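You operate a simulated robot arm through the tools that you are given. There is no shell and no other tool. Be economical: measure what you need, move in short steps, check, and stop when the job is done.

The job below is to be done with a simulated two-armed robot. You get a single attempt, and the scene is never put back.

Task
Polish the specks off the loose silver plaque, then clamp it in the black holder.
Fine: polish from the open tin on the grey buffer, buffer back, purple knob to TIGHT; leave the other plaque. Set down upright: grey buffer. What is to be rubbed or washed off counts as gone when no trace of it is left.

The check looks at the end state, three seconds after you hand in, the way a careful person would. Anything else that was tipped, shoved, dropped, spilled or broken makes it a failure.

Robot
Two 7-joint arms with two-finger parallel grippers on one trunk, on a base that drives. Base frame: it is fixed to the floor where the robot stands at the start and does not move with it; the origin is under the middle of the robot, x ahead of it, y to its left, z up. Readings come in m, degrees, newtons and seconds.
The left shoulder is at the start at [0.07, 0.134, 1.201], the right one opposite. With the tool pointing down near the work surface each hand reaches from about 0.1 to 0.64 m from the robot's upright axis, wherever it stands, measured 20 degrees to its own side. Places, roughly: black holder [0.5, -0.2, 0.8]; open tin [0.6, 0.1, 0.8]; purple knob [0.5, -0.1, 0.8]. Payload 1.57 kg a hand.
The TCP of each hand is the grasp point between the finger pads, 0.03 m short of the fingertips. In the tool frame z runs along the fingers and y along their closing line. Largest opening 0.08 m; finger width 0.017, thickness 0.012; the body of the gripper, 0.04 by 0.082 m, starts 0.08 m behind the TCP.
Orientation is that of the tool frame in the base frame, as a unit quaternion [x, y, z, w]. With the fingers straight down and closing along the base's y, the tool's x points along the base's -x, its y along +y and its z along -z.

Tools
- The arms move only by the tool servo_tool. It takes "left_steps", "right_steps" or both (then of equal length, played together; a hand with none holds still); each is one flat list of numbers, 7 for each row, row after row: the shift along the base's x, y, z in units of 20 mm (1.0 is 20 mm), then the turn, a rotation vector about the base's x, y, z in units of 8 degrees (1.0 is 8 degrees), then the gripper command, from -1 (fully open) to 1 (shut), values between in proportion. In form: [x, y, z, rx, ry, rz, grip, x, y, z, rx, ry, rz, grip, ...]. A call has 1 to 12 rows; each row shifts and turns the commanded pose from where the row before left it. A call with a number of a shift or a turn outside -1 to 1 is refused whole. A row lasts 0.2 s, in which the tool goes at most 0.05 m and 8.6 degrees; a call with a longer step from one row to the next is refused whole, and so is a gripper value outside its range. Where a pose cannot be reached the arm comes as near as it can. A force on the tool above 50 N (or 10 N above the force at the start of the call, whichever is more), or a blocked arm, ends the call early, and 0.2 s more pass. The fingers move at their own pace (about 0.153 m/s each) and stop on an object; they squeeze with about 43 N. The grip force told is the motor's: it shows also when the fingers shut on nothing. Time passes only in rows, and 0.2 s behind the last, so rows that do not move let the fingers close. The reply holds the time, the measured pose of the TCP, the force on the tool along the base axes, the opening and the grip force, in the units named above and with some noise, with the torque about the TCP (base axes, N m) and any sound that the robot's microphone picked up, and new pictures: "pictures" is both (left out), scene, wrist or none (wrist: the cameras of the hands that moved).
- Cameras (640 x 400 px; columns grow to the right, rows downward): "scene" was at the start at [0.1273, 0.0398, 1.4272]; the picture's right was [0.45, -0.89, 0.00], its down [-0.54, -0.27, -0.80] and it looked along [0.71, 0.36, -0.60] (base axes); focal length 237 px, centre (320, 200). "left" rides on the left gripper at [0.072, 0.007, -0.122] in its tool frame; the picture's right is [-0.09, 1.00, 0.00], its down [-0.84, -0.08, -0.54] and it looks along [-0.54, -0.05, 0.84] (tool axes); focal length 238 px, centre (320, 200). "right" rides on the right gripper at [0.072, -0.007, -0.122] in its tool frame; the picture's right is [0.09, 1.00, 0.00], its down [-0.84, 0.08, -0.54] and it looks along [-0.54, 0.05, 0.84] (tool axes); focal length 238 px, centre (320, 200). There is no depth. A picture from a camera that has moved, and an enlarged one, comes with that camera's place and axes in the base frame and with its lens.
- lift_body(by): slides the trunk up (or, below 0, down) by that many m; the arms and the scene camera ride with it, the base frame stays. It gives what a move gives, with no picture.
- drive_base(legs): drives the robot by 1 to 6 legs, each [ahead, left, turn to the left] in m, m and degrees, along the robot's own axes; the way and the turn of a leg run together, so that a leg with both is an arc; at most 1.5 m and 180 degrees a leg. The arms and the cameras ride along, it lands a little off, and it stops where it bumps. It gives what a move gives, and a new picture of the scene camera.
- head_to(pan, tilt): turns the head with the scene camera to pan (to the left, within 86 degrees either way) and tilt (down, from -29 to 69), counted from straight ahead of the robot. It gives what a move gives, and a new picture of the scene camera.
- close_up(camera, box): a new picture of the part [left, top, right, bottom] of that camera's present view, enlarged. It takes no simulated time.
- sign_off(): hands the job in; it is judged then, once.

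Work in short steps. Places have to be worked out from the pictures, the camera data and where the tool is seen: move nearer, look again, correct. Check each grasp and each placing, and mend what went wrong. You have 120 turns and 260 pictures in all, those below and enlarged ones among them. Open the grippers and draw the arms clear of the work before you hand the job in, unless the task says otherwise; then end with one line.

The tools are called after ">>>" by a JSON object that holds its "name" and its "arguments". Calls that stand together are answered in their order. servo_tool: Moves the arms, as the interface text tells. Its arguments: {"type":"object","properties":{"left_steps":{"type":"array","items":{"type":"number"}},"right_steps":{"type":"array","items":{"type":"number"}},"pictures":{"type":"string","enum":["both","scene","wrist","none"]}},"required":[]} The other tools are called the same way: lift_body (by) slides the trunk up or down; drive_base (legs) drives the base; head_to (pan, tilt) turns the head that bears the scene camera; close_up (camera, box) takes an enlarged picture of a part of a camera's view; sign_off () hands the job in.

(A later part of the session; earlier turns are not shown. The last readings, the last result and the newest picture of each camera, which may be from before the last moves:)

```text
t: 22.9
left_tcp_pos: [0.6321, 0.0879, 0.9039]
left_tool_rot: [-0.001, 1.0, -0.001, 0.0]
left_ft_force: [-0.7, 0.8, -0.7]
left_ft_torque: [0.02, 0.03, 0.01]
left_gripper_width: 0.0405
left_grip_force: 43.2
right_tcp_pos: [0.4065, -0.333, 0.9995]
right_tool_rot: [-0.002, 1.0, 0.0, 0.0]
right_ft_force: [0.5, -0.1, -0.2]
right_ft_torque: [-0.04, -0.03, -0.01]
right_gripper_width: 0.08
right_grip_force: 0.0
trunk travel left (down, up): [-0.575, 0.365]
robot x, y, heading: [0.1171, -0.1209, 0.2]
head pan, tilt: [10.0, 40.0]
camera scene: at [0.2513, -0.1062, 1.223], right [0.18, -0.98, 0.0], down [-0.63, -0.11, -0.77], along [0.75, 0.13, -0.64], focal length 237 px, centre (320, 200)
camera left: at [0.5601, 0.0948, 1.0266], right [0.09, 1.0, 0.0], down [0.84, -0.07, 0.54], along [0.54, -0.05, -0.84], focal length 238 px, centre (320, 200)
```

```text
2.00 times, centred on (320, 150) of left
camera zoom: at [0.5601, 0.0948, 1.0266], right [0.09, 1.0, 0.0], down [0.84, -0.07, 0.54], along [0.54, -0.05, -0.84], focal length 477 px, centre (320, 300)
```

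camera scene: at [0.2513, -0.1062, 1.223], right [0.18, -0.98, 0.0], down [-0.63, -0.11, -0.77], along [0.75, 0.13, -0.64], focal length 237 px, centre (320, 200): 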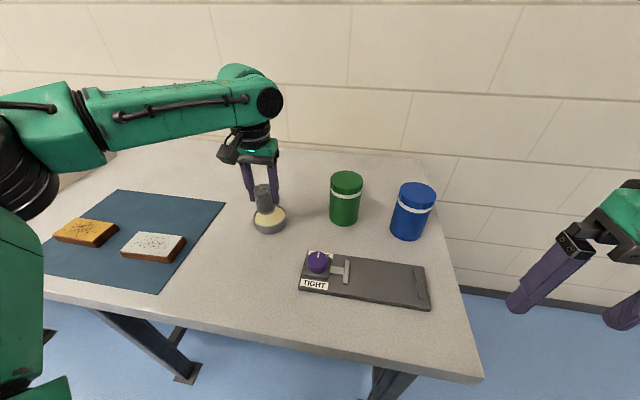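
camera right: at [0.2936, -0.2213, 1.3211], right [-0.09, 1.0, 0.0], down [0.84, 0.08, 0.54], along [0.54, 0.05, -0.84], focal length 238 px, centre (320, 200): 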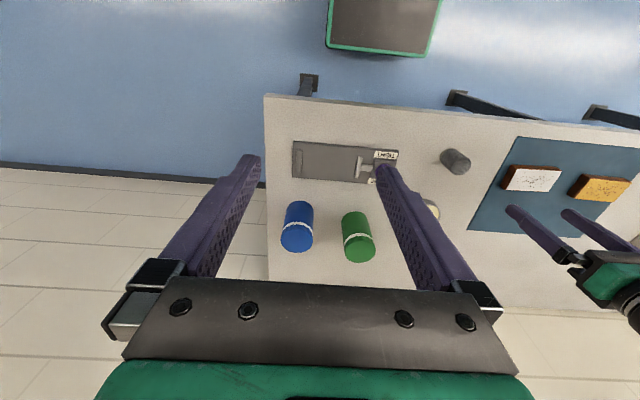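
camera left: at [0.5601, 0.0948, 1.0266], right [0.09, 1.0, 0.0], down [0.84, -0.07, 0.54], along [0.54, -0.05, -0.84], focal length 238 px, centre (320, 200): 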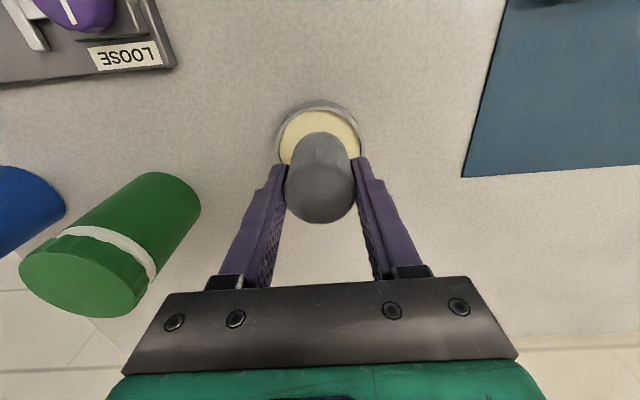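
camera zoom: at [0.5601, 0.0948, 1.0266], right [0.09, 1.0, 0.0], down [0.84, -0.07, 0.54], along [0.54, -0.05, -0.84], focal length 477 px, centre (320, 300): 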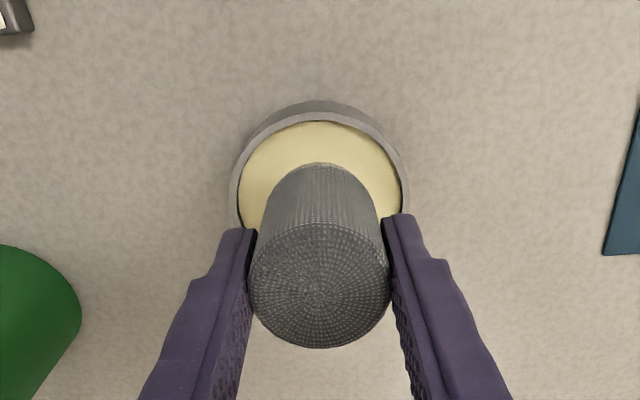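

Well centred. I lower gently, watching for contact force.

>>> {"name": "servo_tool", "arguments": {"left_steps": [0, 0, -0.3, 0, 0, 0, 1, 0, 0, -0.3, 0, 0, 0, 1, 0, 0, -0.3, 0, 0, 0, 1, 0, 0, -0.2, 0, 0, 0, 1], "pictures": "scene"}}

>>> {"name": "close_up", "arguments": {"camera": "scene", "box": [210, 140, 330, 250]}}

```text
t: 23.9
left_tcp_pos: [0.6322, 0.088, 0.8819]
left_tool_rot: [-0.002, 1.0, 0.0, 0.0]
left_ft_force: [1.0, 0.2, -0.6]
left_ft_torque: [0.02, 0.02, 0.0]
left_gripper_width: 0.0406
left_grip_force: 43.0
right_tcp_pos: [0.4071, -0.334, 1.0002]
right_tool_rot: [-0.002, 1.0, -0.001, 0.0]
right_ft_force: [-0.8, 0.4, 0.8]
right_ft_torque: [-0.01, 0.0, -0.02]
right_gripper_width: 0.0799
right_grip_force: 0.0
trunk travel left (down, up): [-0.575, 0.365]
robot x, y, heading: [0.1194, -0.1152, 0.4]
head pan, tilt: [10.0, 40.0]
camera scene: at [0.2516, -0.106, 1.2229], right [0.18, -0.98, 0.0], down [-0.63, -0.11, -0.77], along [0.75, 0.13, -0.64], focal length 237 px, centre (320, 200)
```

scene: 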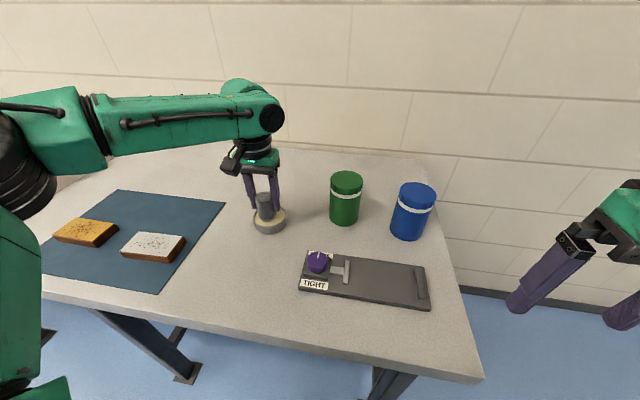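

```text
3.64 times, centred on (270, 195) of scene
camera zoom: at [0.2516, -0.106, 1.2229], right [0.18, -0.98, 0.0], down [-0.63, -0.11, -0.77], along [0.75, 0.13, -0.64], focal length 863 px, centre (502, 218)
```

zoom: 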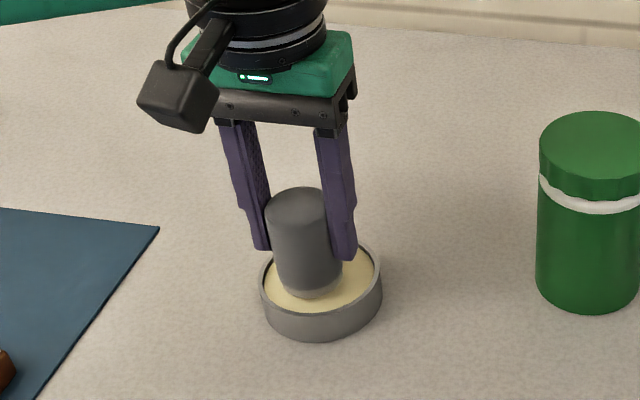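

Nearly on the polish; I go down in 3 mm steps.

>>> {"name": "servo_tool", "arguments": {"left_steps": [0, 0, -0.15, 0, 0, 0, 1, 0, 0, -0.15, 0, 0, 0, 1, 0, 0, -0.1, 0, 0, 0, 1], "pictures": "none"}}

>>> {"name": "close_up", "arguments": {"camera": "scene", "box": [210, 140, 330, 250]}}

```text
t: 24.8
left_tcp_pos: [0.6318, 0.087, 0.8763]
left_tool_rot: [-0.001, 1.0, 0.0, 0.002]
left_ft_force: [3.3, 0.5, 9.2]
left_ft_torque: [0.03, 0.03, 0.0]
left_gripper_width: 0.0406
left_grip_force: 42.7
right_tcp_pos: [0.4058, -0.3348, 0.9998]
right_tool_rot: [-0.001, 1.0, -0.001, 0.001]
right_ft_force: [0.2, 0.4, 0.0]
right_ft_torque: [0.01, -0.01, -0.02]
right_gripper_width: 0.0798
right_grip_force: 0.0
trunk travel left (down, up): [-0.575, 0.365]
robot x, y, heading: [0.1162, -0.1238, 0.2]
head pan, tilt: [10.0, 40.0]
```

```text
3.64 times, centred on (270, 195) of scene
camera zoom: at [0.2506, -0.1066, 1.2233], right [0.18, -0.98, 0.0], down [-0.63, -0.11, -0.77], along [0.75, 0.14, -0.64], focal length 863 px, centre (502, 218)
```

zoom: 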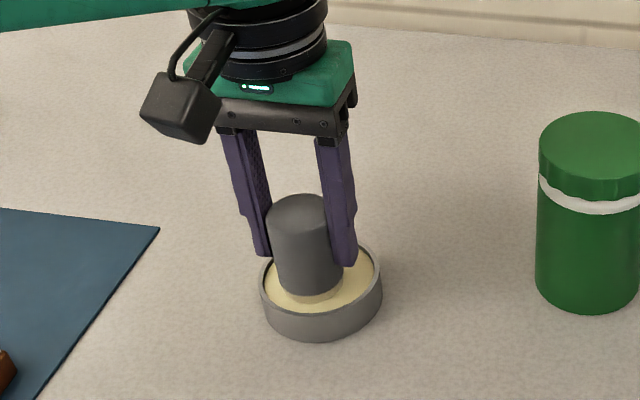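

Contact at 9 N, and the pad has turned cream-coloured. I lift straight up.

>>> {"name": "servo_tool", "arguments": {"left_steps": [0, 0, 0, 0, 0, 0, 1, 0, 0, 0.5, 0, 0, 0, 1, 0, 0, 1, 0, 0, 0, 1, 0, 0, 1, 0, 0, 0, 1, 0, 0, 1, 0, 0, 0, 1], "pictures": "both"}}

>>> {"name": "close_up", "arguments": {"camera": "scene", "box": [210, 140, 330, 250]}}

```text
t: 25.9
left_tcp_pos: [0.632, 0.0879, 0.9458]
left_tool_rot: [-0.002, 1.0, 0.0, -0.001]
left_ft_force: [-0.7, 0.0, -1.3]
left_ft_torque: [0.02, 0.01, -0.01]
left_gripper_width: 0.0405
left_grip_force: 43.3
right_tcp_pos: [0.4072, -0.3345, 0.999]
right_tool_rot: [-0.002, 1.0, 0.0, 0.0]
right_ft_force: [0.1, -0.5, 0.4]
right_ft_torque: [-0.01, 0.0, -0.02]
right_gripper_width: 0.0799
right_grip_force: 0.1
trunk travel left (down, up): [-0.575, 0.365]
robot x, y, heading: [0.1151, -0.1198, 0.2]
head pan, tilt: [10.0, 40.0]
camera scene: at [0.2512, -0.1063, 1.2229], right [0.18, -0.98, 0.0], down [-0.63, -0.11, -0.77], along [0.75, 0.13, -0.64], focal length 237 px, centre (320, 200)
camera left: at [0.5603, 0.0954, 1.0673], right [0.09, 1.0, 0.0], down [0.84, -0.07, 0.54], along [0.54, -0.05, -0.84], focal length 238 px, centre (320, 200)
```

scene: 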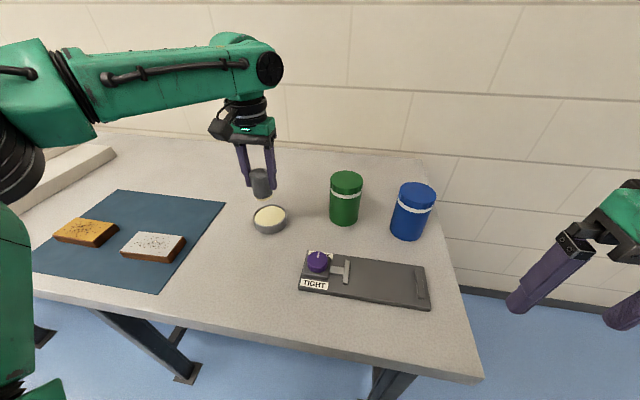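
left: 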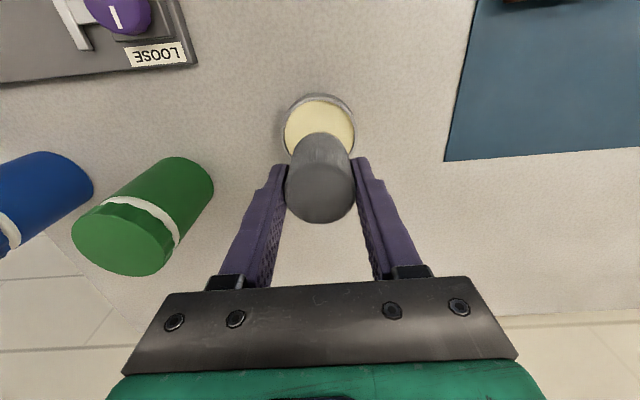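

```text
3.64 times, centred on (270, 195) of scene
camera zoom: at [0.2512, -0.1063, 1.2229], right [0.18, -0.98, 0.0], down [-0.63, -0.11, -0.77], along [0.75, 0.13, -0.64], focal length 863 px, centre (502, 218)
```

zoom: 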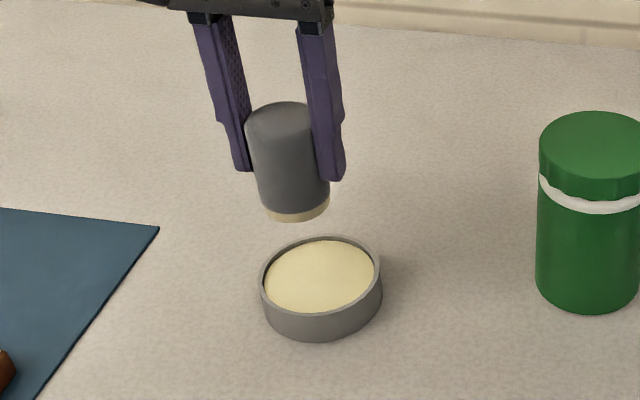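

The pad is loaded. I move toward the plaque, stopping short of it to re-measure from the wrist camera.

>>> {"name": "servo_tool", "arguments": {"left_steps": [-0.6, 1, 0.1, 0, 0, 0, 1, -0.6, 1, 0.1, 0, 0, 0, 1, -0.6, 1, 0, 0, 0, 0, 1, -0.6, 1, 0, 0, 0, 0, 1, -0.6, 1, 0, 0, 0, 0, 1, -0.6, 1, 0, 0, 0, 0, 1, -0.6, 1, 0, 0, 0, 0, 1, -0.6, 1, 0, 0, 0, 0, 1, -0.6, 1, 0, 0, 0, 0, 1, -0.6, 1, 0, 0, 0, 0, 1]}}

>>> {"name": "head_to", "arguments": {"pan": 40, "tilt": 45}}

>>> {"name": "close_up", "arguments": {"camera": "left", "box": [220, 50, 520, 250]}}

```text
t: 28.1
left_tcp_pos: [0.5146, 0.289, 0.9468]
left_tool_rot: [-0.002, 1.0, -0.001, -0.001]
left_ft_force: [-0.5, 0.1, -0.6]
left_ft_torque: [0.01, -0.03, -0.02]
left_gripper_width: 0.0404
left_grip_force: 43.2
right_tcp_pos: [0.407, -0.3341, 1.0008]
right_tool_rot: [-0.002, 1.0, 0.0, 0.0]
right_ft_force: [0.2, -0.3, 0.4]
right_ft_torque: [0.0, -0.02, -0.01]
right_gripper_width: 0.0799
right_grip_force: 0.0
trunk travel left (down, up): [-0.575, 0.365]
robot x, y, heading: [0.1167, -0.1197, 0.1]
head pan, tilt: [10.0, 40.0]
camera scene: at [0.251, -0.1051, 1.223], right [0.18, -0.98, 0.0], down [-0.63, -0.11, -0.77], along [0.75, 0.13, -0.64], focal length 237 px, centre (320, 200)
camera left: at [0.4417, 0.2963, 1.0695], right [0.09, 1.0, 0.0], down [0.84, -0.07, 0.54], along [0.54, -0.05, -0.84], focal length 238 px, centre (320, 200)
```

scene: 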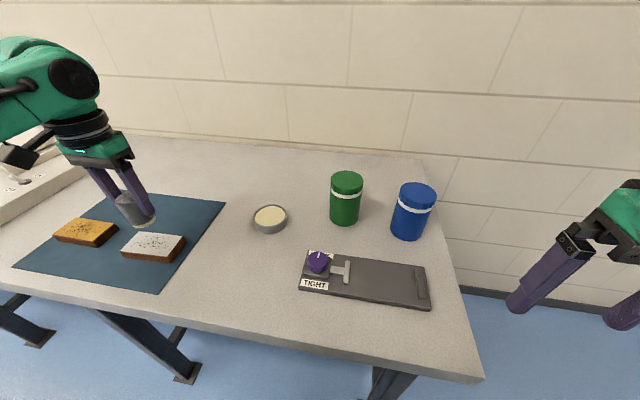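
left: 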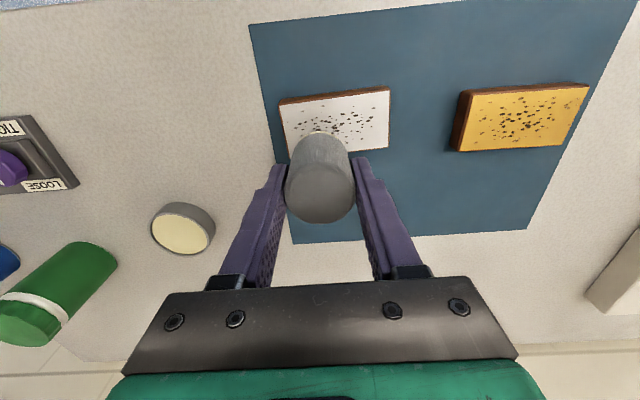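

```text
t: 29.1
left_tcp_pos: [0.5149, 0.2879, 0.9467]
left_tool_rot: [-0.002, 1.0, 0.001, 0.0]
left_ft_force: [-0.3, 0.3, -0.2]
left_ft_torque: [0.01, 0.03, -0.05]
left_gripper_width: 0.0405
left_grip_force: 42.5
right_tcp_pos: [0.4071, -0.3337, 0.9996]
right_tool_rot: [-0.002, 1.0, 0.0, 0.001]
right_ft_force: [-0.9, -0.3, -0.3]
right_ft_torque: [0.05, -0.03, 0.01]
right_gripper_width: 0.0799
right_grip_force: 0.0
trunk travel left (down, up): [-0.575, 0.365]
robot x, y, heading: [0.1194, -0.1161, 0.2]
head pan, tilt: [40.0, 45.0]
camera scene: at [0.23, -0.0685, 1.2157], right [0.64, -0.77, 0.0], down [-0.54, -0.46, -0.71], along [0.54, 0.46, -0.71], focal length 237 px, centre (320, 200)
```

scene: 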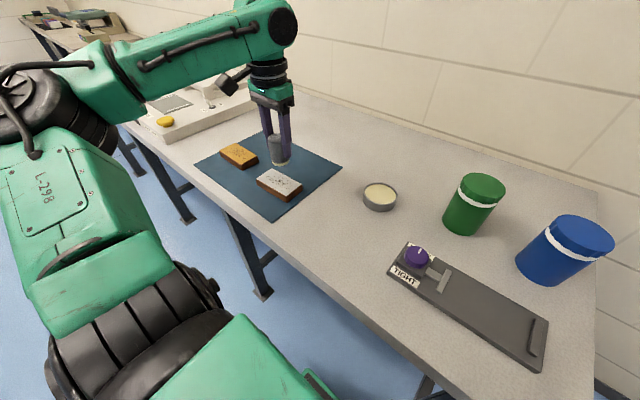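

```text
2.00 times, centred on (370, 150) of left
camera zoom: at [0.4423, 0.2953, 1.0697], right [0.09, 1.0, 0.0], down [0.84, -0.07, 0.54], along [0.54, -0.05, -0.84], focal length 477 px, centre (220, 300)
```

zoom: 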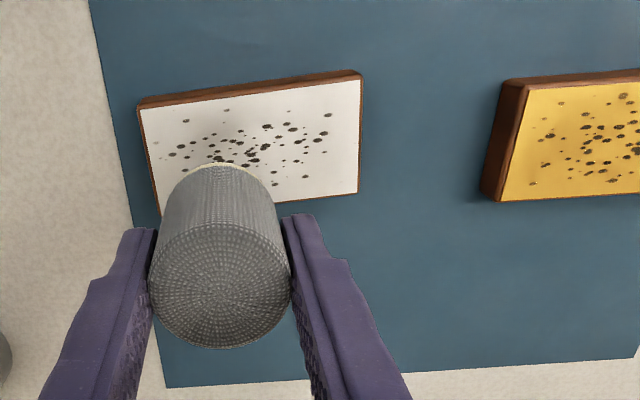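

Face corners work out to x≈0.485–0.543, y≈0.252–0.361; centre (0.514, 0.3065), with faint specks out near the edges. I move over the centre and lower until light contact.

>>> {"name": "servo_tool", "arguments": {"left_steps": [0, 0.95, 0, 0, 0, 0, 1, 0, 0, -1, 0, 0, 0, 1, 0, 0, -1, 0, 0, 0, 1, 0, 0, -0.8, 0, 0, 0, 1, 0, 0, -0.2, 0, 0, 0, 1, 0, 0, -0.2, 0, 0, 0, 1]}}

>>> {"name": "close_up", "arguments": {"camera": "scene", "box": [220, 90, 350, 220]}}

```text
t: 30.5
left_tcp_pos: [0.5131, 0.3075, 0.8839]
left_tool_rot: [-0.002, 1.0, 0.0, 0.001]
left_ft_force: [-0.2, 0.1, 0.1]
left_ft_torque: [0.02, 0.01, -0.01]
left_gripper_width: 0.0407
left_grip_force: 42.9
right_tcp_pos: [0.4065, -0.3341, 1.0002]
right_tool_rot: [-0.002, 1.0, 0.001, -0.001]
right_ft_force: [-0.3, -0.6, 0.4]
right_ft_torque: [0.02, -0.02, -0.01]
right_gripper_width: 0.0797
right_grip_force: 0.2
trunk travel left (down, up): [-0.575, 0.365]
robot x, y, heading: [0.1152, -0.1209, 0.3]
head pan, tilt: [40.0, 45.0]
camera scene: at [0.2301, -0.0683, 1.2156], right [0.64, -0.76, 0.0], down [-0.54, -0.46, -0.71], along [0.54, 0.46, -0.71], focal length 237 px, centre (320, 200)
camera left: at [0.4414, 0.3153, 1.0064], right [0.09, 1.0, 0.0], down [0.84, -0.07, 0.54], along [0.54, -0.05, -0.84], focal length 238 px, centre (320, 200)
```

scene: 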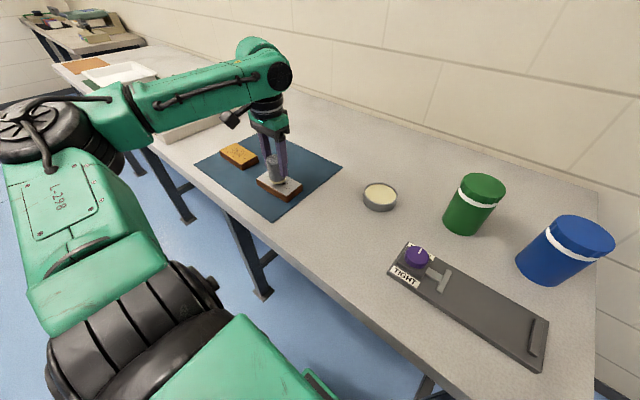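
left: 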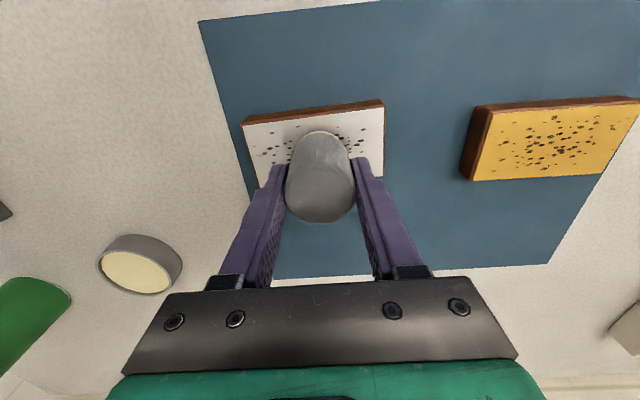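

```text
3.08 times, centred on (285, 155) of scene
camera zoom: at [0.2301, -0.0683, 1.2156], right [0.64, -0.76, 0.0], down [-0.54, -0.46, -0.71], along [0.54, 0.46, -0.71], focal length 730 px, centre (428, 338)
```

zoom: 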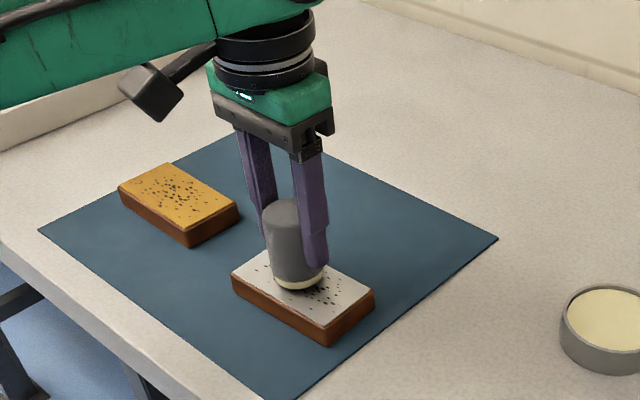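

Just above the face. I lower in 2–3 mm steps until it presses.

>>> {"name": "servo_tool", "arguments": {"left_steps": [0, 0, -0.1, 0, 0, 0, 1, 0, 0, -0.1, 0, 0, 0, 1, 0, 0, -0.1, 0, 0, 0, 1, 0, 0, -0.1, 0, 0, 0, 1], "pictures": "none"}}

>>> {"name": "close_up", "arguments": {"camera": "scene", "box": [245, 130, 325, 210]}}

```text
t: 31.5
left_tcp_pos: [0.5132, 0.3066, 0.8793]
left_tool_rot: [-0.003, 1.0, 0.001, 0.002]
left_ft_force: [1.9, 0.7, 7.2]
left_ft_torque: [0.12, 0.0, -0.04]
left_gripper_width: 0.0403
left_grip_force: 43.4
right_tcp_pos: [0.406, -0.3346, 1.0003]
right_tool_rot: [-0.001, 1.0, 0.0, 0.001]
right_ft_force: [-0.6, 0.3, -0.8]
right_ft_torque: [0.03, 0.0, 0.02]
right_gripper_width: 0.08
right_grip_force: 0.0
trunk travel left (down, up): [-0.575, 0.365]
robot x, y, heading: [0.1216, -0.1201, 0.0]
head pan, tilt: [40.0, 45.0]
```

```text
5.00 times, centred on (285, 170) of scene
camera zoom: at [0.2294, -0.069, 1.2159], right [0.64, -0.76, 0.0], down [-0.54, -0.46, -0.71], along [0.54, 0.46, -0.71], focal length 1186 px, centre (495, 350)
```

zoom: 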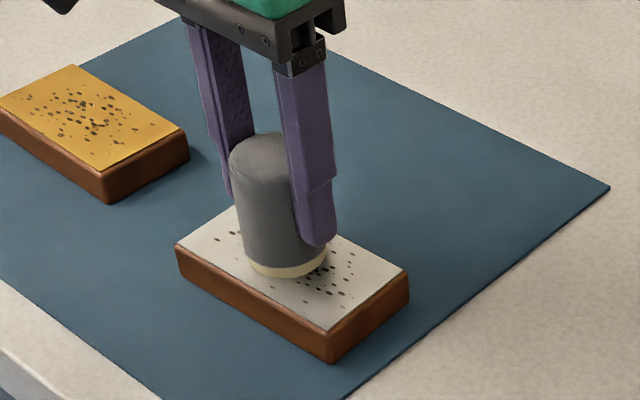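

Contact at 7 N and well centred. I do a short trial stroke along y to see whether the plaque stays put.

>>> {"name": "servo_tool", "arguments": {"left_steps": [0, -0.4, -0.15, 0, 0, 0, 1, 0, -0.5, 0, 0, 0, 0, 1, 0, -0.5, 0, 0, 0, 0, 1, 0, 0.5, 0, 0, 0, 0, 1, 0, 0.5, 0, 0, 0, 0, 1, 0, 0.5, 0, 0, 0, 0, 1, 0, 0.5, 0, 0, 0, 0, 1], "pictures": "none"}}

>>> {"name": "close_up", "arguments": {"camera": "scene", "box": [245, 130, 325, 210]}}

```text
t: 33.1
left_tcp_pos: [0.5114, 0.3135, 0.877]
left_tool_rot: [-0.002, 1.0, 0.002, 0.003]
left_ft_force: [1.0, -11.4, 24.3]
left_ft_torque: [-0.75, 0.05, 0.02]
left_gripper_width: 0.0405
left_grip_force: 43.0
right_tcp_pos: [0.4044, -0.3397, 0.9994]
right_tool_rot: [-0.002, 1.0, 0.002, 0.002]
right_ft_force: [-0.5, -0.3, 0.2]
right_ft_torque: [0.01, -0.03, 0.03]
right_gripper_width: 0.0803
right_grip_force: 0.1
trunk travel left (down, up): [-0.575, 0.365]
robot x, y, heading: [0.1166, -0.1221, 0.1]
head pan, tilt: [40.0, 45.0]
```

```text
5.00 times, centred on (285, 170) of scene
camera zoom: at [0.2268, -0.075, 1.2163], right [0.64, -0.76, 0.0], down [-0.54, -0.45, -0.71], along [0.54, 0.46, -0.7], focal length 1186 px, centre (495, 350)
```

zoom: 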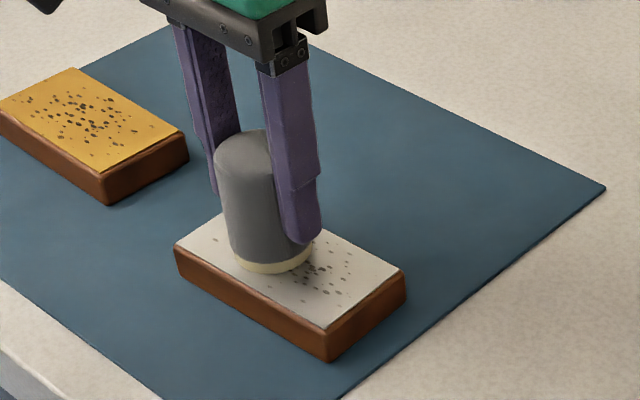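

The plaque holds still and the specks are fading. I run a long lengthwise stroke with light pressure.

>>> {"name": "servo_tool", "arguments": {"left_steps": [0, 0.5, -0.05, 0, 0, 0, 1, 0, 0.5, 0, 0, 0, 0, 1, 0, 0.5, 0, 0, 0, 0, 1, 0, -0.6, 0, 0, 0, 0, 1, 0, -0.6, 0, 0, 0, 0, 1, 0, -0.6, 0, 0, 0, 0, 1, 0, -0.6, 0, 0, 0, 0, 1, 0, -0.6, 0, 0, 0, 0, 1, 0, -0.6, 0, 0, 0, 0, 1, 0, -0.5, 0, 0, 0, 0, 1], "pictures": "none"}}

>>> {"name": "close_up", "arguments": {"camera": "scene", "box": [245, 130, 325, 210]}}

```text
t: 35.3
left_tcp_pos: [0.5115, 0.2677, 0.8751]
left_tool_rot: [-0.002, 1.0, 0.002, 0.002]
left_ft_force: [-1.1, 13.3, 28.5]
left_ft_torque: [0.59, 0.01, 0.0]
left_gripper_width: 0.0405
left_grip_force: 43.0
right_tcp_pos: [0.4034, -0.3351, 1.0]
right_tool_rot: [-0.002, 1.0, -0.001, 0.002]
right_ft_force: [0.3, -0.3, -0.1]
right_ft_torque: [0.01, 0.0, -0.01]
right_gripper_width: 0.0797
right_grip_force: 0.1
trunk travel left (down, up): [-0.575, 0.365]
robot x, y, heading: [0.1152, -0.1191, 0.1]
head pan, tilt: [40.0, 45.0]
```

```text
5.00 times, centred on (285, 170) of scene
camera zoom: at [0.2264, -0.0691, 1.2161], right [0.64, -0.76, 0.0], down [-0.54, -0.46, -0.71], along [0.54, 0.46, -0.71], focal length 1186 px, centre (495, 350)
```

zoom: 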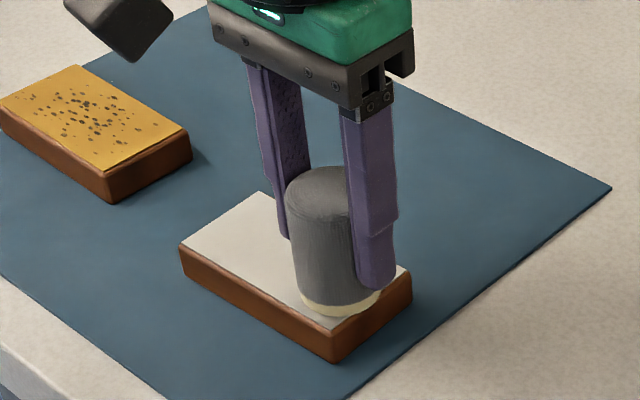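

Specks in the middle band are gone. Next are the near-edge band (x≈0.495) and then the far-edge band, with slightly less pressure.

>>> {"name": "servo_tool", "arguments": {"left_steps": [-0.8, 0, 0.1, 0, 0, 0, 1, 0, 0.65, 0, 0, 0, 0, 1, 0, 0.65, 0, 0, 0, 0, 1, 0, 0.65, 0, 0, 0, 0, 1, 0, 0.65, 0, 0, 0, 0, 1, 0, 0.65, 0, 0, 0, 0, 1, 0, 0.65, 0, 0, 0, 0, 1, 0.8, 0, 0, 0, 0, 0, 1, 0.8, 0, 0, 0, 0, 0, 1], "pictures": "none"}}

>>> {"name": "close_up", "arguments": {"camera": "scene", "box": [245, 130, 325, 210]}}

```text
t: 37.3
left_tcp_pos: [0.5293, 0.3434, 0.8749]
left_tool_rot: [-0.002, 1.0, 0.001, 0.0]
left_ft_force: [0.3, 0.4, 2.2]
left_ft_torque: [0.06, 0.0, -0.02]
left_gripper_width: 0.0405
left_grip_force: 42.8
right_tcp_pos: [0.4069, -0.3329, 0.9992]
right_tool_rot: [-0.002, 1.0, 0.0, 0.0]
right_ft_force: [-1.0, -0.2, 0.4]
right_ft_torque: [-0.03, -0.02, 0.01]
right_gripper_width: 0.0802
right_grip_force: 0.2
trunk travel left (down, up): [-0.575, 0.365]
robot x, y, heading: [0.1172, -0.123, 0.1]
head pan, tilt: [40.0, 45.0]
```

```text
5.00 times, centred on (285, 170) of scene
camera zoom: at [0.2297, -0.0693, 1.2158], right [0.64, -0.76, 0.0], down [-0.54, -0.46, -0.71], along [0.54, 0.46, -0.71], focal length 1186 px, centre (495, 350)
```

zoom: 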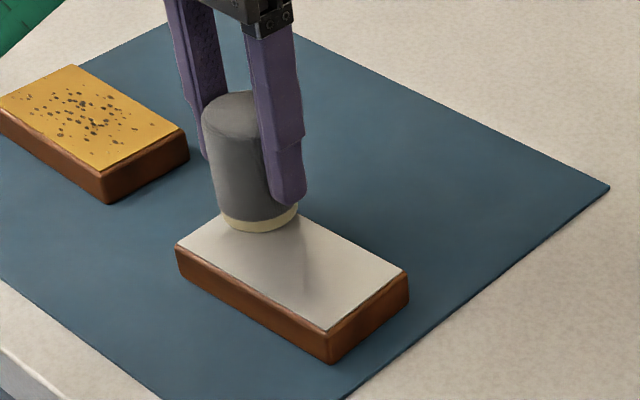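

Only light contact remains (2 N). I press a little more, stroke back along the far band, then across to the near band.

>>> {"name": "servo_tool", "arguments": {"left_steps": [0, 0, -0.15, 0, 0, 0, 1, 0, -0.65, 0, 0, 0, 0, 1, 0, -0.65, 0, 0, 0, 0, 1, 0, -0.65, 0, 0, 0, 0, 1, 0, -0.65, 0, 0, 0, 0, 1, 0, -0.65, 0, 0, 0, 0, 1, 0, -0.65, 0, 0, 0, 0, 1, -0.8, 0, 0, 0, 0, 0, 1, -0.9, 0, 0, 0, 0, 0, 1], "pictures": "none"}}

>>> {"name": "servo_tool", "arguments": {"left_steps": [0, 0.65, -0.05, 0, 0, 0, 1, 0, 0.65, 0, 0, 0, 0, 1, 0, 0.65, 0, 0, 0, 0, 1, 0, 0.65, 0, 0, 0, 0, 1, 0, 0.65, 0, 0, 0, 0, 1, 0, 0.65, 0, 0, 0, 0, 1, 0, 0, 1, 0, 0, 0, 1, 0, 0, 1, 0, 0, 0, 1, 0, 0, 1, 0, 0, 0, 1], "pictures": "wrist"}}

>>> {"name": "close_up", "arguments": {"camera": "scene", "box": [245, 130, 325, 210]}}

```text
t: 39.3
left_tcp_pos: [0.4953, 0.2646, 0.8719]
left_tool_rot: [-0.002, 1.0, 0.001, 0.002]
left_ft_force: [8.3, -2.3, 25.2]
left_ft_torque: [-0.2, -0.33, 0.08]
left_gripper_width: 0.0404
left_grip_force: 42.8
right_tcp_pos: [0.4048, -0.3365, 0.9992]
right_tool_rot: [-0.001, 1.0, 0.001, 0.001]
right_ft_force: [0.5, 0.4, -0.2]
right_ft_torque: [-0.04, 0.0, -0.01]
right_gripper_width: 0.0801
right_grip_force: 0.1
trunk travel left (down, up): [-0.575, 0.365]
robot x, y, heading: [0.1197, -0.1227, 0.2]
head pan, tilt: [40.0, 45.0]
```

```text
t: 41.3
left_tcp_pos: [0.4972, 0.3443, 0.9218]
left_tool_rot: [0.002, 1.0, 0.002, -0.001]
left_ft_force: [0.1, 0.0, 0.1]
left_ft_torque: [0.01, 0.02, 0.0]
left_gripper_width: 0.0406
left_grip_force: 41.9
left hand out of reach, approached as far as the arm can: row 9
right_tcp_pos: [0.4062, -0.3333, 0.9995]
right_tool_rot: [-0.002, 1.0, 0.0, 0.0]
right_ft_force: [-0.3, -0.4, 0.1]
right_ft_torque: [0.01, 0.03, 0.02]
right_gripper_width: 0.08
right_grip_force: 0.0
trunk travel left (down, up): [-0.575, 0.365]
robot x, y, heading: [0.1173, -0.1221, 0.0]
head pan, tilt: [40.0, 45.0]
camera left: at [0.4251, 0.3522, 1.0446], right [0.09, 1.0, 0.0], down [0.84, -0.08, 0.54], along [0.54, -0.05, -0.84], focal length 238 px, centre (320, 200)
```

left: 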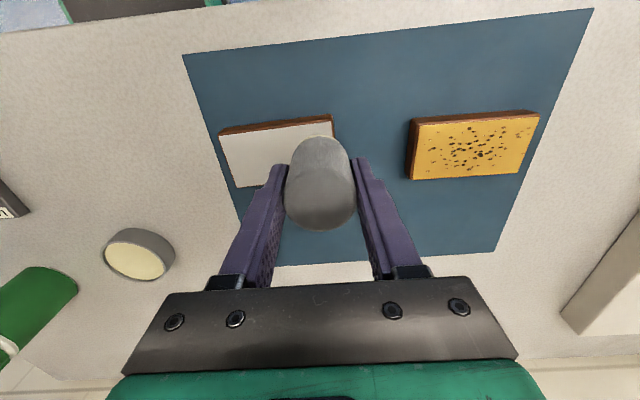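

```text
5.00 times, centred on (285, 170) of scene
camera zoom: at [0.23, -0.0683, 1.2156], right [0.64, -0.76, 0.0], down [-0.54, -0.46, -0.71], along [0.54, 0.46, -0.71], focal length 1186 px, centre (495, 350)
```

zoom: 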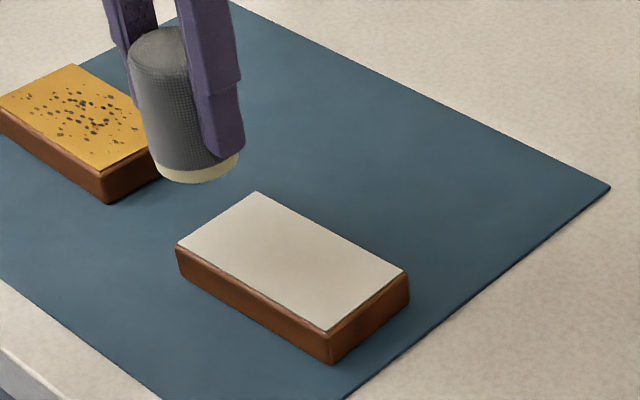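

The face looks clean. I move the hand back toward the buffer's home, which also clears the view for a closer check.

>>> {"name": "servo_tool", "arguments": {"left_steps": [-0.07, -1, 0, 0, 0, 0, 1, -0.07, -1, 0, 0, 0, 0, 1, -0.07, -1, 0, 0, 0, 0, 1, -0.07, -1, 0, 0, 0, 0, 1, -0.07, -1, 0, 0, 0, 0, 1, -0.07, -1, 0, 0, 0, 0, 1, -0.07, -1, 0, 0, 0, 0, 1, -0.07, -1, 0, 0, 0, 0, 1, -0.07, -1, 0, 0, 0, 0, 1, -0.07, -1, 0, 0, 0, 0, 1, -0.07, -1, 0, 0, 0, 0, 1, -0.05, -1, 0, 0, 0, 0, 1]}}

>>> {"name": "close_up", "arguments": {"camera": "left", "box": [420, 80, 600, 190]}}

>>> {"name": "close_up", "arguments": {"camera": "scene", "box": [245, 155, 315, 215]}}

```text
t: 43.9
left_tcp_pos: [0.4795, 0.1039, 0.921]
left_tool_rot: [-0.001, 1.0, 0.0, -0.001]
left_ft_force: [-0.3, -0.7, -0.5]
left_ft_torque: [0.01, -0.02, -0.02]
left_gripper_width: 0.0406
left_grip_force: 42.5
right_tcp_pos: [0.4065, -0.3347, 0.9977]
right_tool_rot: [-0.001, 1.0, 0.0, 0.0]
right_ft_force: [0.7, -0.4, 0.2]
right_ft_torque: [0.01, -0.01, 0.01]
right_gripper_width: 0.0798
right_grip_force: 0.1
trunk travel left (down, up): [-0.575, 0.365]
robot x, y, heading: [0.1159, -0.125, 0.3]
head pan, tilt: [40.0, 45.0]
camera scene: at [0.2303, -0.0692, 1.2157], right [0.64, -0.76, 0.0], down [-0.54, -0.46, -0.71], along [0.54, 0.46, -0.71], focal length 237 px, centre (320, 200)
camera left: at [0.4078, 0.111, 1.0442], right [0.09, 1.0, 0.0], down [0.84, -0.07, 0.54], along [0.54, -0.05, -0.84], focal length 238 px, centre (320, 200)
```

scene: 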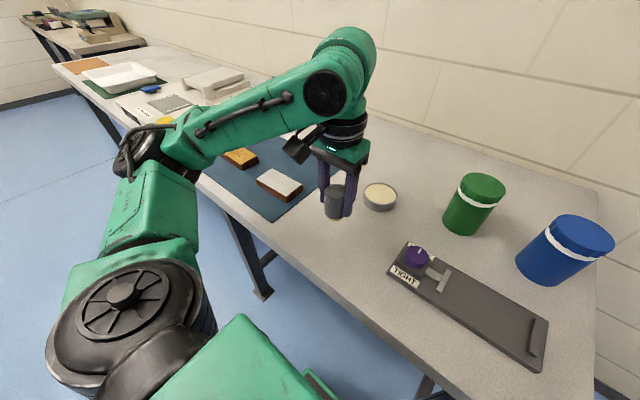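
left: 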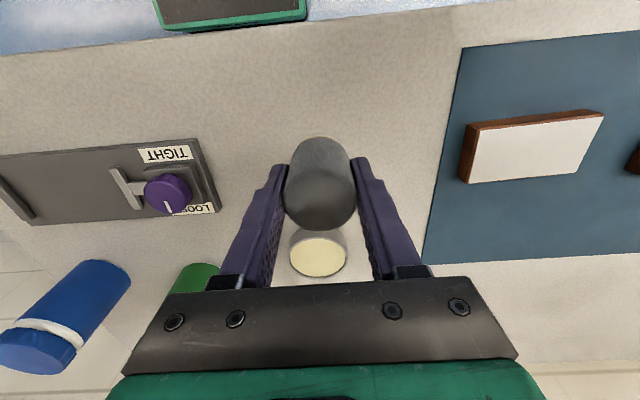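

```text
3.56 times, centred on (510, 135) of left
camera zoom: at [0.4078, 0.111, 1.0442], right [0.09, 1.0, 0.0], down [0.84, -0.07, 0.54], along [0.54, -0.05, -0.84], focal length 848 px, centre (-356, 431)
```

zoom: 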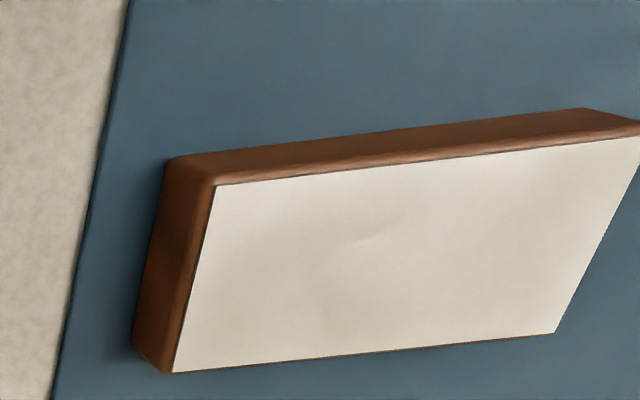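

```text
6.67 times, centred on (280, 185) of scene
camera zoom: at [0.2303, -0.0692, 1.2157], right [0.64, -0.76, 0.0], down [-0.54, -0.46, -0.71], along [0.54, 0.46, -0.71], focal length 1582 px, centre (587, 300)
```

zoom: 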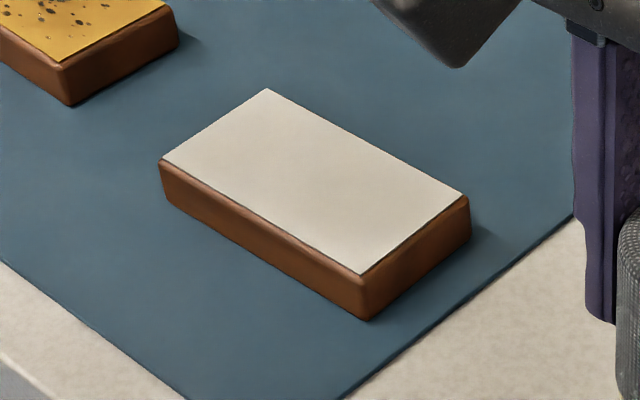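

Possibly a very faint smudge remains near the middle. I go closer for a better look before putting the buffer away.

>>> {"name": "servo_tool", "arguments": {"left_steps": [0, 1, 0, 0, 0, 0, 1, 0, 1, 0, 0, 0, 0, 1, 0, 1, 0, 0, 0, 0, 1, 0, 1, 0, 0, 0, 0, 1, 0, 0.5, 0, 0, 0, 0, 1], "pictures": "none"}}

>>> {"name": "close_up", "arguments": {"camera": "left", "box": [360, 80, 520, 180]}}

```text
t: 45.1
left_tcp_pos: [0.4816, 0.1937, 0.9211]
left_tool_rot: [-0.002, 1.0, 0.0, 0.001]
left_ft_force: [0.5, 0.3, -0.5]
left_ft_torque: [-0.03, -0.01, 0.01]
left_gripper_width: 0.0406
left_grip_force: 43.0
right_tcp_pos: [0.4069, -0.3342, 0.9997]
right_tool_rot: [-0.001, 1.0, 0.0, 0.0]
right_ft_force: [0.6, -0.3, 0.0]
right_ft_torque: [-0.03, -0.01, 0.02]
right_gripper_width: 0.0802
right_grip_force: 0.1
trunk travel left (down, up): [-0.575, 0.365]
robot x, y, heading: [0.1181, -0.1189, -0.1]
head pan, tilt: [40.0, 45.0]
```

```text
4.00 times, centred on (440, 130) of left
camera zoom: at [0.4091, 0.2017, 1.0441], right [0.09, 1.0, 0.0], down [0.84, -0.07, 0.54], along [0.54, -0.05, -0.84], focal length 953 px, centre (-160, 480)
```

zoom: 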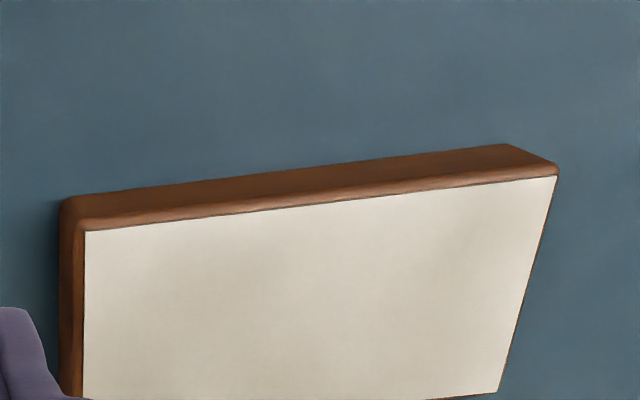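

It looks clean, but I'll give it one more full pass for safety. I move back over the centre and lower to just above the face.

>>> {"name": "servo_tool", "arguments": {"left_steps": [0.27, 0.95, 0, 0, 0, 0, 1, 0.27, 0.95, 0, 0, 0, 0, 1, 0.27, 0.95, 0, 0, 0, 0, 1, 0.27, 0.95, 0, 0, 0, 0, 1, 0.27, 0.95, 0, 0, 0, 0, 1, 0.27, 0.95, 0, 0, 0, 0, 1, 0, 0, -1, 0, 0, 0, 1, 0, 0, -1, 0, 0, 0, 1, 0, 0, -0.2, 0, 0, 0, 1, 0, 0, -0.15, 0, 0, 0, 1], "pictures": "none"}}

```text
t: 47.3
left_tcp_pos: [0.5129, 0.3078, 0.8745]
left_tool_rot: [-0.002, 1.0, 0.0, 0.0]
left_ft_force: [1.0, 0.6, -0.4]
left_ft_torque: [0.03, -0.03, -0.03]
left_gripper_width: 0.0407
left_grip_force: 43.0
right_tcp_pos: [0.4078, -0.3333, 0.9994]
right_tool_rot: [-0.002, 1.0, -0.001, 0.0]
right_ft_force: [0.2, -0.5, -0.6]
right_ft_torque: [-0.03, 0.03, -0.02]
right_gripper_width: 0.0799
right_grip_force: 0.1
trunk travel left (down, up): [-0.575, 0.365]
robot x, y, heading: [0.1185, -0.1223, 0.0]
head pan, tilt: [40.0, 45.0]
```

No contact at 0.8745 yet, so the buffer slid about 6 mm up in the grip. I lower slightly and make small circles and strokes about the middle.

>>> {"name": "servo_tool", "arguments": {"left_steps": [0, 0, -0.15, 0, 0, 0, 1, 0, 0, -0.1, 0, 0, 0, 1, 0.5, 0.5, 0, 0, 0, 0, 1, 0, 0.8, 0, 0, 0, 0, 1, -0.5, 0.5, 0, 0, 0, 0, 1, -0.5, -0.6, 0, 0, 0, 0, 1, 0, -0.8, 0, 0, 0, 0, 1, 0.5, -0.6, 0, 0, 0, 0, 1, 0.5, -0.6, 0, 0, 0, 0, 1, -0.5, -0.5, 0, 0, 0, 0, 1, -0.5, 0.5, 0, 0, 0, 0, 1], "pictures": "none"}}

```text
t: 49.7
left_tcp_pos: [0.5036, 0.2851, 0.8704]
left_tool_rot: [0.001, 1.0, -0.001, 0.001]
left_ft_force: [4.2, -9.1, 19.3]
left_ft_torque: [-0.38, -0.18, -0.03]
left_gripper_width: 0.0406
left_grip_force: 43.3
right_tcp_pos: [0.4053, -0.3388, 0.9989]
right_tool_rot: [-0.001, 1.0, 0.003, 0.001]
right_ft_force: [-0.2, 0.8, 0.5]
right_ft_torque: [0.01, -0.01, 0.02]
right_gripper_width: 0.0802
right_grip_force: 0.1
trunk travel left (down, up): [-0.575, 0.365]
robot x, y, heading: [0.1176, -0.1214, -0.2]
head pan, tilt: [40.0, 45.0]
```

Now a perimeter pass: near band, far end, far band.

>>> {"name": "servo_tool", "arguments": {"left_steps": [-0.4, -0.9, 0, 0, 0, 0, 1, 0, 0.8, 0, 0, 0, 0, 1, 0, 0.8, 0, 0, 0, 0, 1, 0, 0.8, 0, 0, 0, 0, 1, 0, 0.8, 0, 0, 0, 0, 1, 0, 0.8, 0, 0, 0, 0, 1, 0.9, 0, 0, 0, 0, 0, 1, 0.9, 0, 0, 0, 0, 0, 1, 0, -0.8, 0, 0, 0, 0, 1, 0, -0.8, 0, 0, 0, 0, 1, 0, -0.8, 0, 0, 0, 0, 1, 0, -0.8, 0, 0, 0, 0, 1], "pictures": "none"}}

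>>> {"name": "servo_tool", "arguments": {"left_steps": [0, -0.7, -0.05, 0, 0, 0, 1, -0.9, 0, 0, 0, 0, 0, 1, 0, 0.8, 0, 0, 0, 0, 1, 0, 0.8, 0, 0, 0, 0, 1, 0, 0.8, 0, 0, 0, 0, 1, 0, 0.8, 0, 0, 0, 0, 1, 0, 0.4, 0, 0, 0, 0, 1, 0, -0.5, 0, 0, 0, 0, 1, 0, 0, 0.5, 0, 0, 0, 1, 0, 0, 1, 0, 0, 0, 1, 0, 0, 1, 0, 0, 0, 1], "pictures": "none"}}

>>> {"name": "close_up", "arguments": {"camera": "scene", "box": [235, 120, 325, 210]}}

```text
t: 52.3
left_tcp_pos: [0.5296, 0.2895, 0.8695]
left_tool_rot: [-0.002, 1.0, 0.001, 0.001]
left_ft_force: [0.1, 6.6, 14.1]
left_ft_torque: [0.34, 0.07, -0.01]
left_gripper_width: 0.0406
left_grip_force: 42.4
right_tcp_pos: [0.4051, -0.3344, 1.0]
right_tool_rot: [-0.002, 1.0, 0.0, 0.001]
right_ft_force: [0.9, -0.8, -0.6]
right_ft_torque: [-0.01, 0.02, 0.0]
right_gripper_width: 0.0798
right_grip_force: 0.0
trunk travel left (down, up): [-0.575, 0.365]
robot x, y, heading: [0.1189, -0.1221, 0.2]
head pan, tilt: [40.0, 45.0]
```

```text
t: 54.7
left_tcp_pos: [0.5143, 0.3372, 0.9175]
left_tool_rot: [-0.002, 1.0, 0.0, -0.001]
left_ft_force: [0.8, -0.4, -0.4]
left_ft_torque: [0.0, 0.0, 0.0]
left_gripper_width: 0.0405
left_grip_force: 42.8
right_tcp_pos: [0.4066, -0.3341, 1.0002]
right_tool_rot: [-0.002, 1.0, 0.0, 0.0]
right_ft_force: [-0.4, 0.5, 0.6]
right_ft_torque: [0.04, -0.03, -0.04]
right_gripper_width: 0.0798
right_grip_force: 0.0
trunk travel left (down, up): [-0.575, 0.365]
robot x, y, heading: [0.1195, -0.1208, -0.0]
head pan, tilt: [40.0, 45.0]
```

```text
4.44 times, centred on (280, 165) of scene
camera zoom: at [0.23, -0.0689, 1.2156], right [0.64, -0.76, 0.0], down [-0.54, -0.46, -0.71], along [0.54, 0.46, -0.71], focal length 1054 px, centre (498, 356)
```

zoom: 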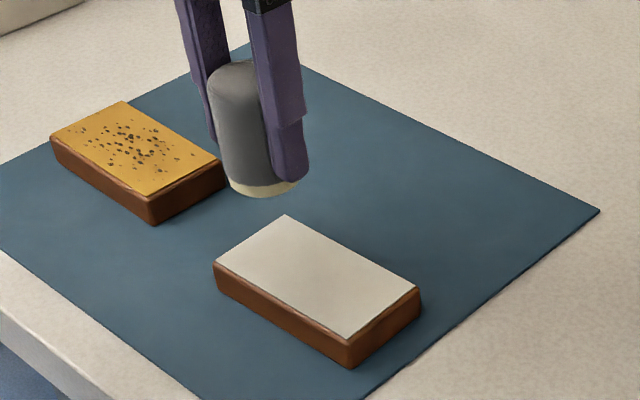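

The face is clean. I return the buffer over its home spot.

>>> {"name": "servo_tool", "arguments": {"left_steps": [-0.138, -0.986, 0, 0, 0, 0, 1, -0.138, -0.986, 0, 0, 0, 0, 1, -0.138, -0.986, 0, 0, 0, 0, 1, -0.138, -0.986, 0, 0, 0, 0, 1, -0.138, -0.986, 0, 0, 0, 0, 1, -0.138, -0.986, 0, 0, 0, 0, 1, -0.138, -0.986, 0, 0, 0, 0, 1, -0.138, -0.986, 0, 0, 0, 0, 1, -0.138, -0.986, 0, 0, 0, 0, 1, -0.138, -0.986, 0, 0, 0, 0, 1, -0.138, -0.986, 0, 0, 0, 0, 1, -0.138, -0.986, 0, 0, 0, 0, 1], "pictures": "none"}}

>>> {"name": "head_to", "arguments": {"pan": 35, "tilt": 50}}

```text
t: 57.3
left_tcp_pos: [0.4805, 0.1006, 0.9168]
left_tool_rot: [-0.003, 1.0, 0.0, 0.0]
left_ft_force: [-0.8, -0.4, -0.7]
left_ft_torque: [0.01, 0.01, 0.0]
left_gripper_width: 0.0407
left_grip_force: 43.0
right_tcp_pos: [0.4074, -0.3341, 0.9994]
right_tool_rot: [-0.001, 1.0, 0.0, 0.0]
right_ft_force: [0.4, 0.1, 0.5]
right_ft_torque: [0.0, 0.05, -0.01]
right_gripper_width: 0.0802
right_grip_force: 0.1
trunk travel left (down, up): [-0.575, 0.365]
robot x, y, heading: [0.1164, -0.1202, 0.2]
head pan, tilt: [40.0, 45.0]
```

```text
t: 58.0
left_tcp_pos: [0.4822, 0.1018, 0.9177]
left_tool_rot: [-0.001, 1.0, 0.0, -0.001]
left_ft_force: [-0.7, 0.3, -1.0]
left_ft_torque: [0.01, 0.0, -0.01]
left_gripper_width: 0.0405
left_grip_force: 42.7
right_tcp_pos: [0.4071, -0.3337, 1.0]
right_tool_rot: [-0.002, 1.0, 0.0, 0.0]
right_ft_force: [-0.3, 1.0, -0.6]
right_ft_torque: [-0.03, 0.01, 0.0]
right_gripper_width: 0.08
right_grip_force: 0.0
trunk travel left (down, up): [-0.575, 0.365]
robot x, y, heading: [0.1153, -0.1219, 0.1]
head pan, tilt: [35.0, 50.0]
camera scene: at [0.2308, -0.0765, 1.2088], right [0.58, -0.82, 0.0], down [-0.63, -0.44, -0.64], along [0.53, 0.37, -0.77], focal length 237 px, centre (320, 200)
```

scene: 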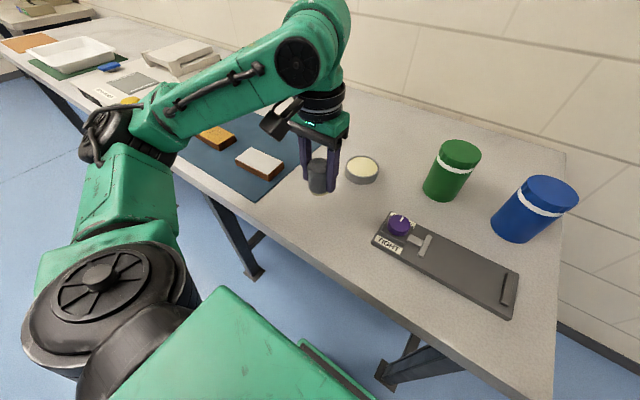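

I lower to about 0.852, then will feel for the table.

>>> {"name": "servo_tool", "arguments": {"left_steps": [0, -0.03, -1, 0, 0, 0, 1, 0, 0, -1, 0, 0, 0, 1, 0, 0, -0.9, 0, 0, 0, 1, 0, 0, -0.35, 0, 0, 0, 1], "pictures": "none"}}

>>> {"name": "servo_tool", "arguments": {"left_steps": [0, 0, -0.1, 0, 0, 0, 1, 0, 0, -0.1, 0, 0, 0, 1], "pictures": "none"}}

>>> {"name": "close_up", "arguments": {"camera": "scene", "box": [270, 120, 390, 220]}}

```text
t: 59.0
left_tcp_pos: [0.4787, 0.0998, 0.8523]
left_tool_rot: [-0.002, 1.0, -0.001, 0.0]
left_ft_force: [0.3, 0.7, -1.1]
left_ft_torque: [0.01, 0.0, -0.01]
left_gripper_width: 0.0404
left_grip_force: 43.5
right_tcp_pos: [0.4061, -0.335, 0.9988]
right_tool_rot: [-0.002, 1.0, 0.0, 0.001]
right_ft_force: [0.1, -1.1, -0.9]
right_ft_torque: [0.0, -0.01, 0.03]
right_gripper_width: 0.0798
right_grip_force: 0.0
trunk travel left (down, up): [-0.575, 0.365]
robot x, y, heading: [0.1182, -0.1238, 0.2]
head pan, tilt: [35.0, 50.0]
```

```text
t: 59.6
left_tcp_pos: [0.4794, 0.1009, 0.8496]
left_tool_rot: [-0.002, 1.0, 0.0, 0.0]
left_ft_force: [-0.4, -0.4, -0.5]
left_ft_torque: [0.03, 0.06, 0.02]
left_gripper_width: 0.0405
left_grip_force: 42.7
right_tcp_pos: [0.407, -0.3346, 0.9993]
right_tool_rot: [-0.001, 1.0, 0.0, 0.001]
right_ft_force: [0.1, -0.4, 0.2]
right_ft_torque: [0.0, 0.06, -0.01]
right_gripper_width: 0.0801
right_grip_force: 0.0
trunk travel left (down, up): [-0.575, 0.365]
robot x, y, heading: [0.1162, -0.122, 0.3]
head pan, tilt: [35.0, 50.0]
```

```text
4.00 times, centred on (330, 170) of scene
camera zoom: at [0.2308, -0.0766, 1.2087], right [0.58, -0.82, 0.0], down [-0.63, -0.44, -0.64], along [0.53, 0.37, -0.77], focal length 949 px, centre (280, 320)
```

zoom: 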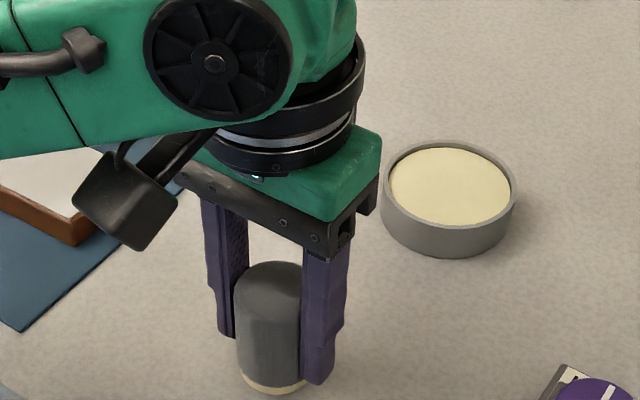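

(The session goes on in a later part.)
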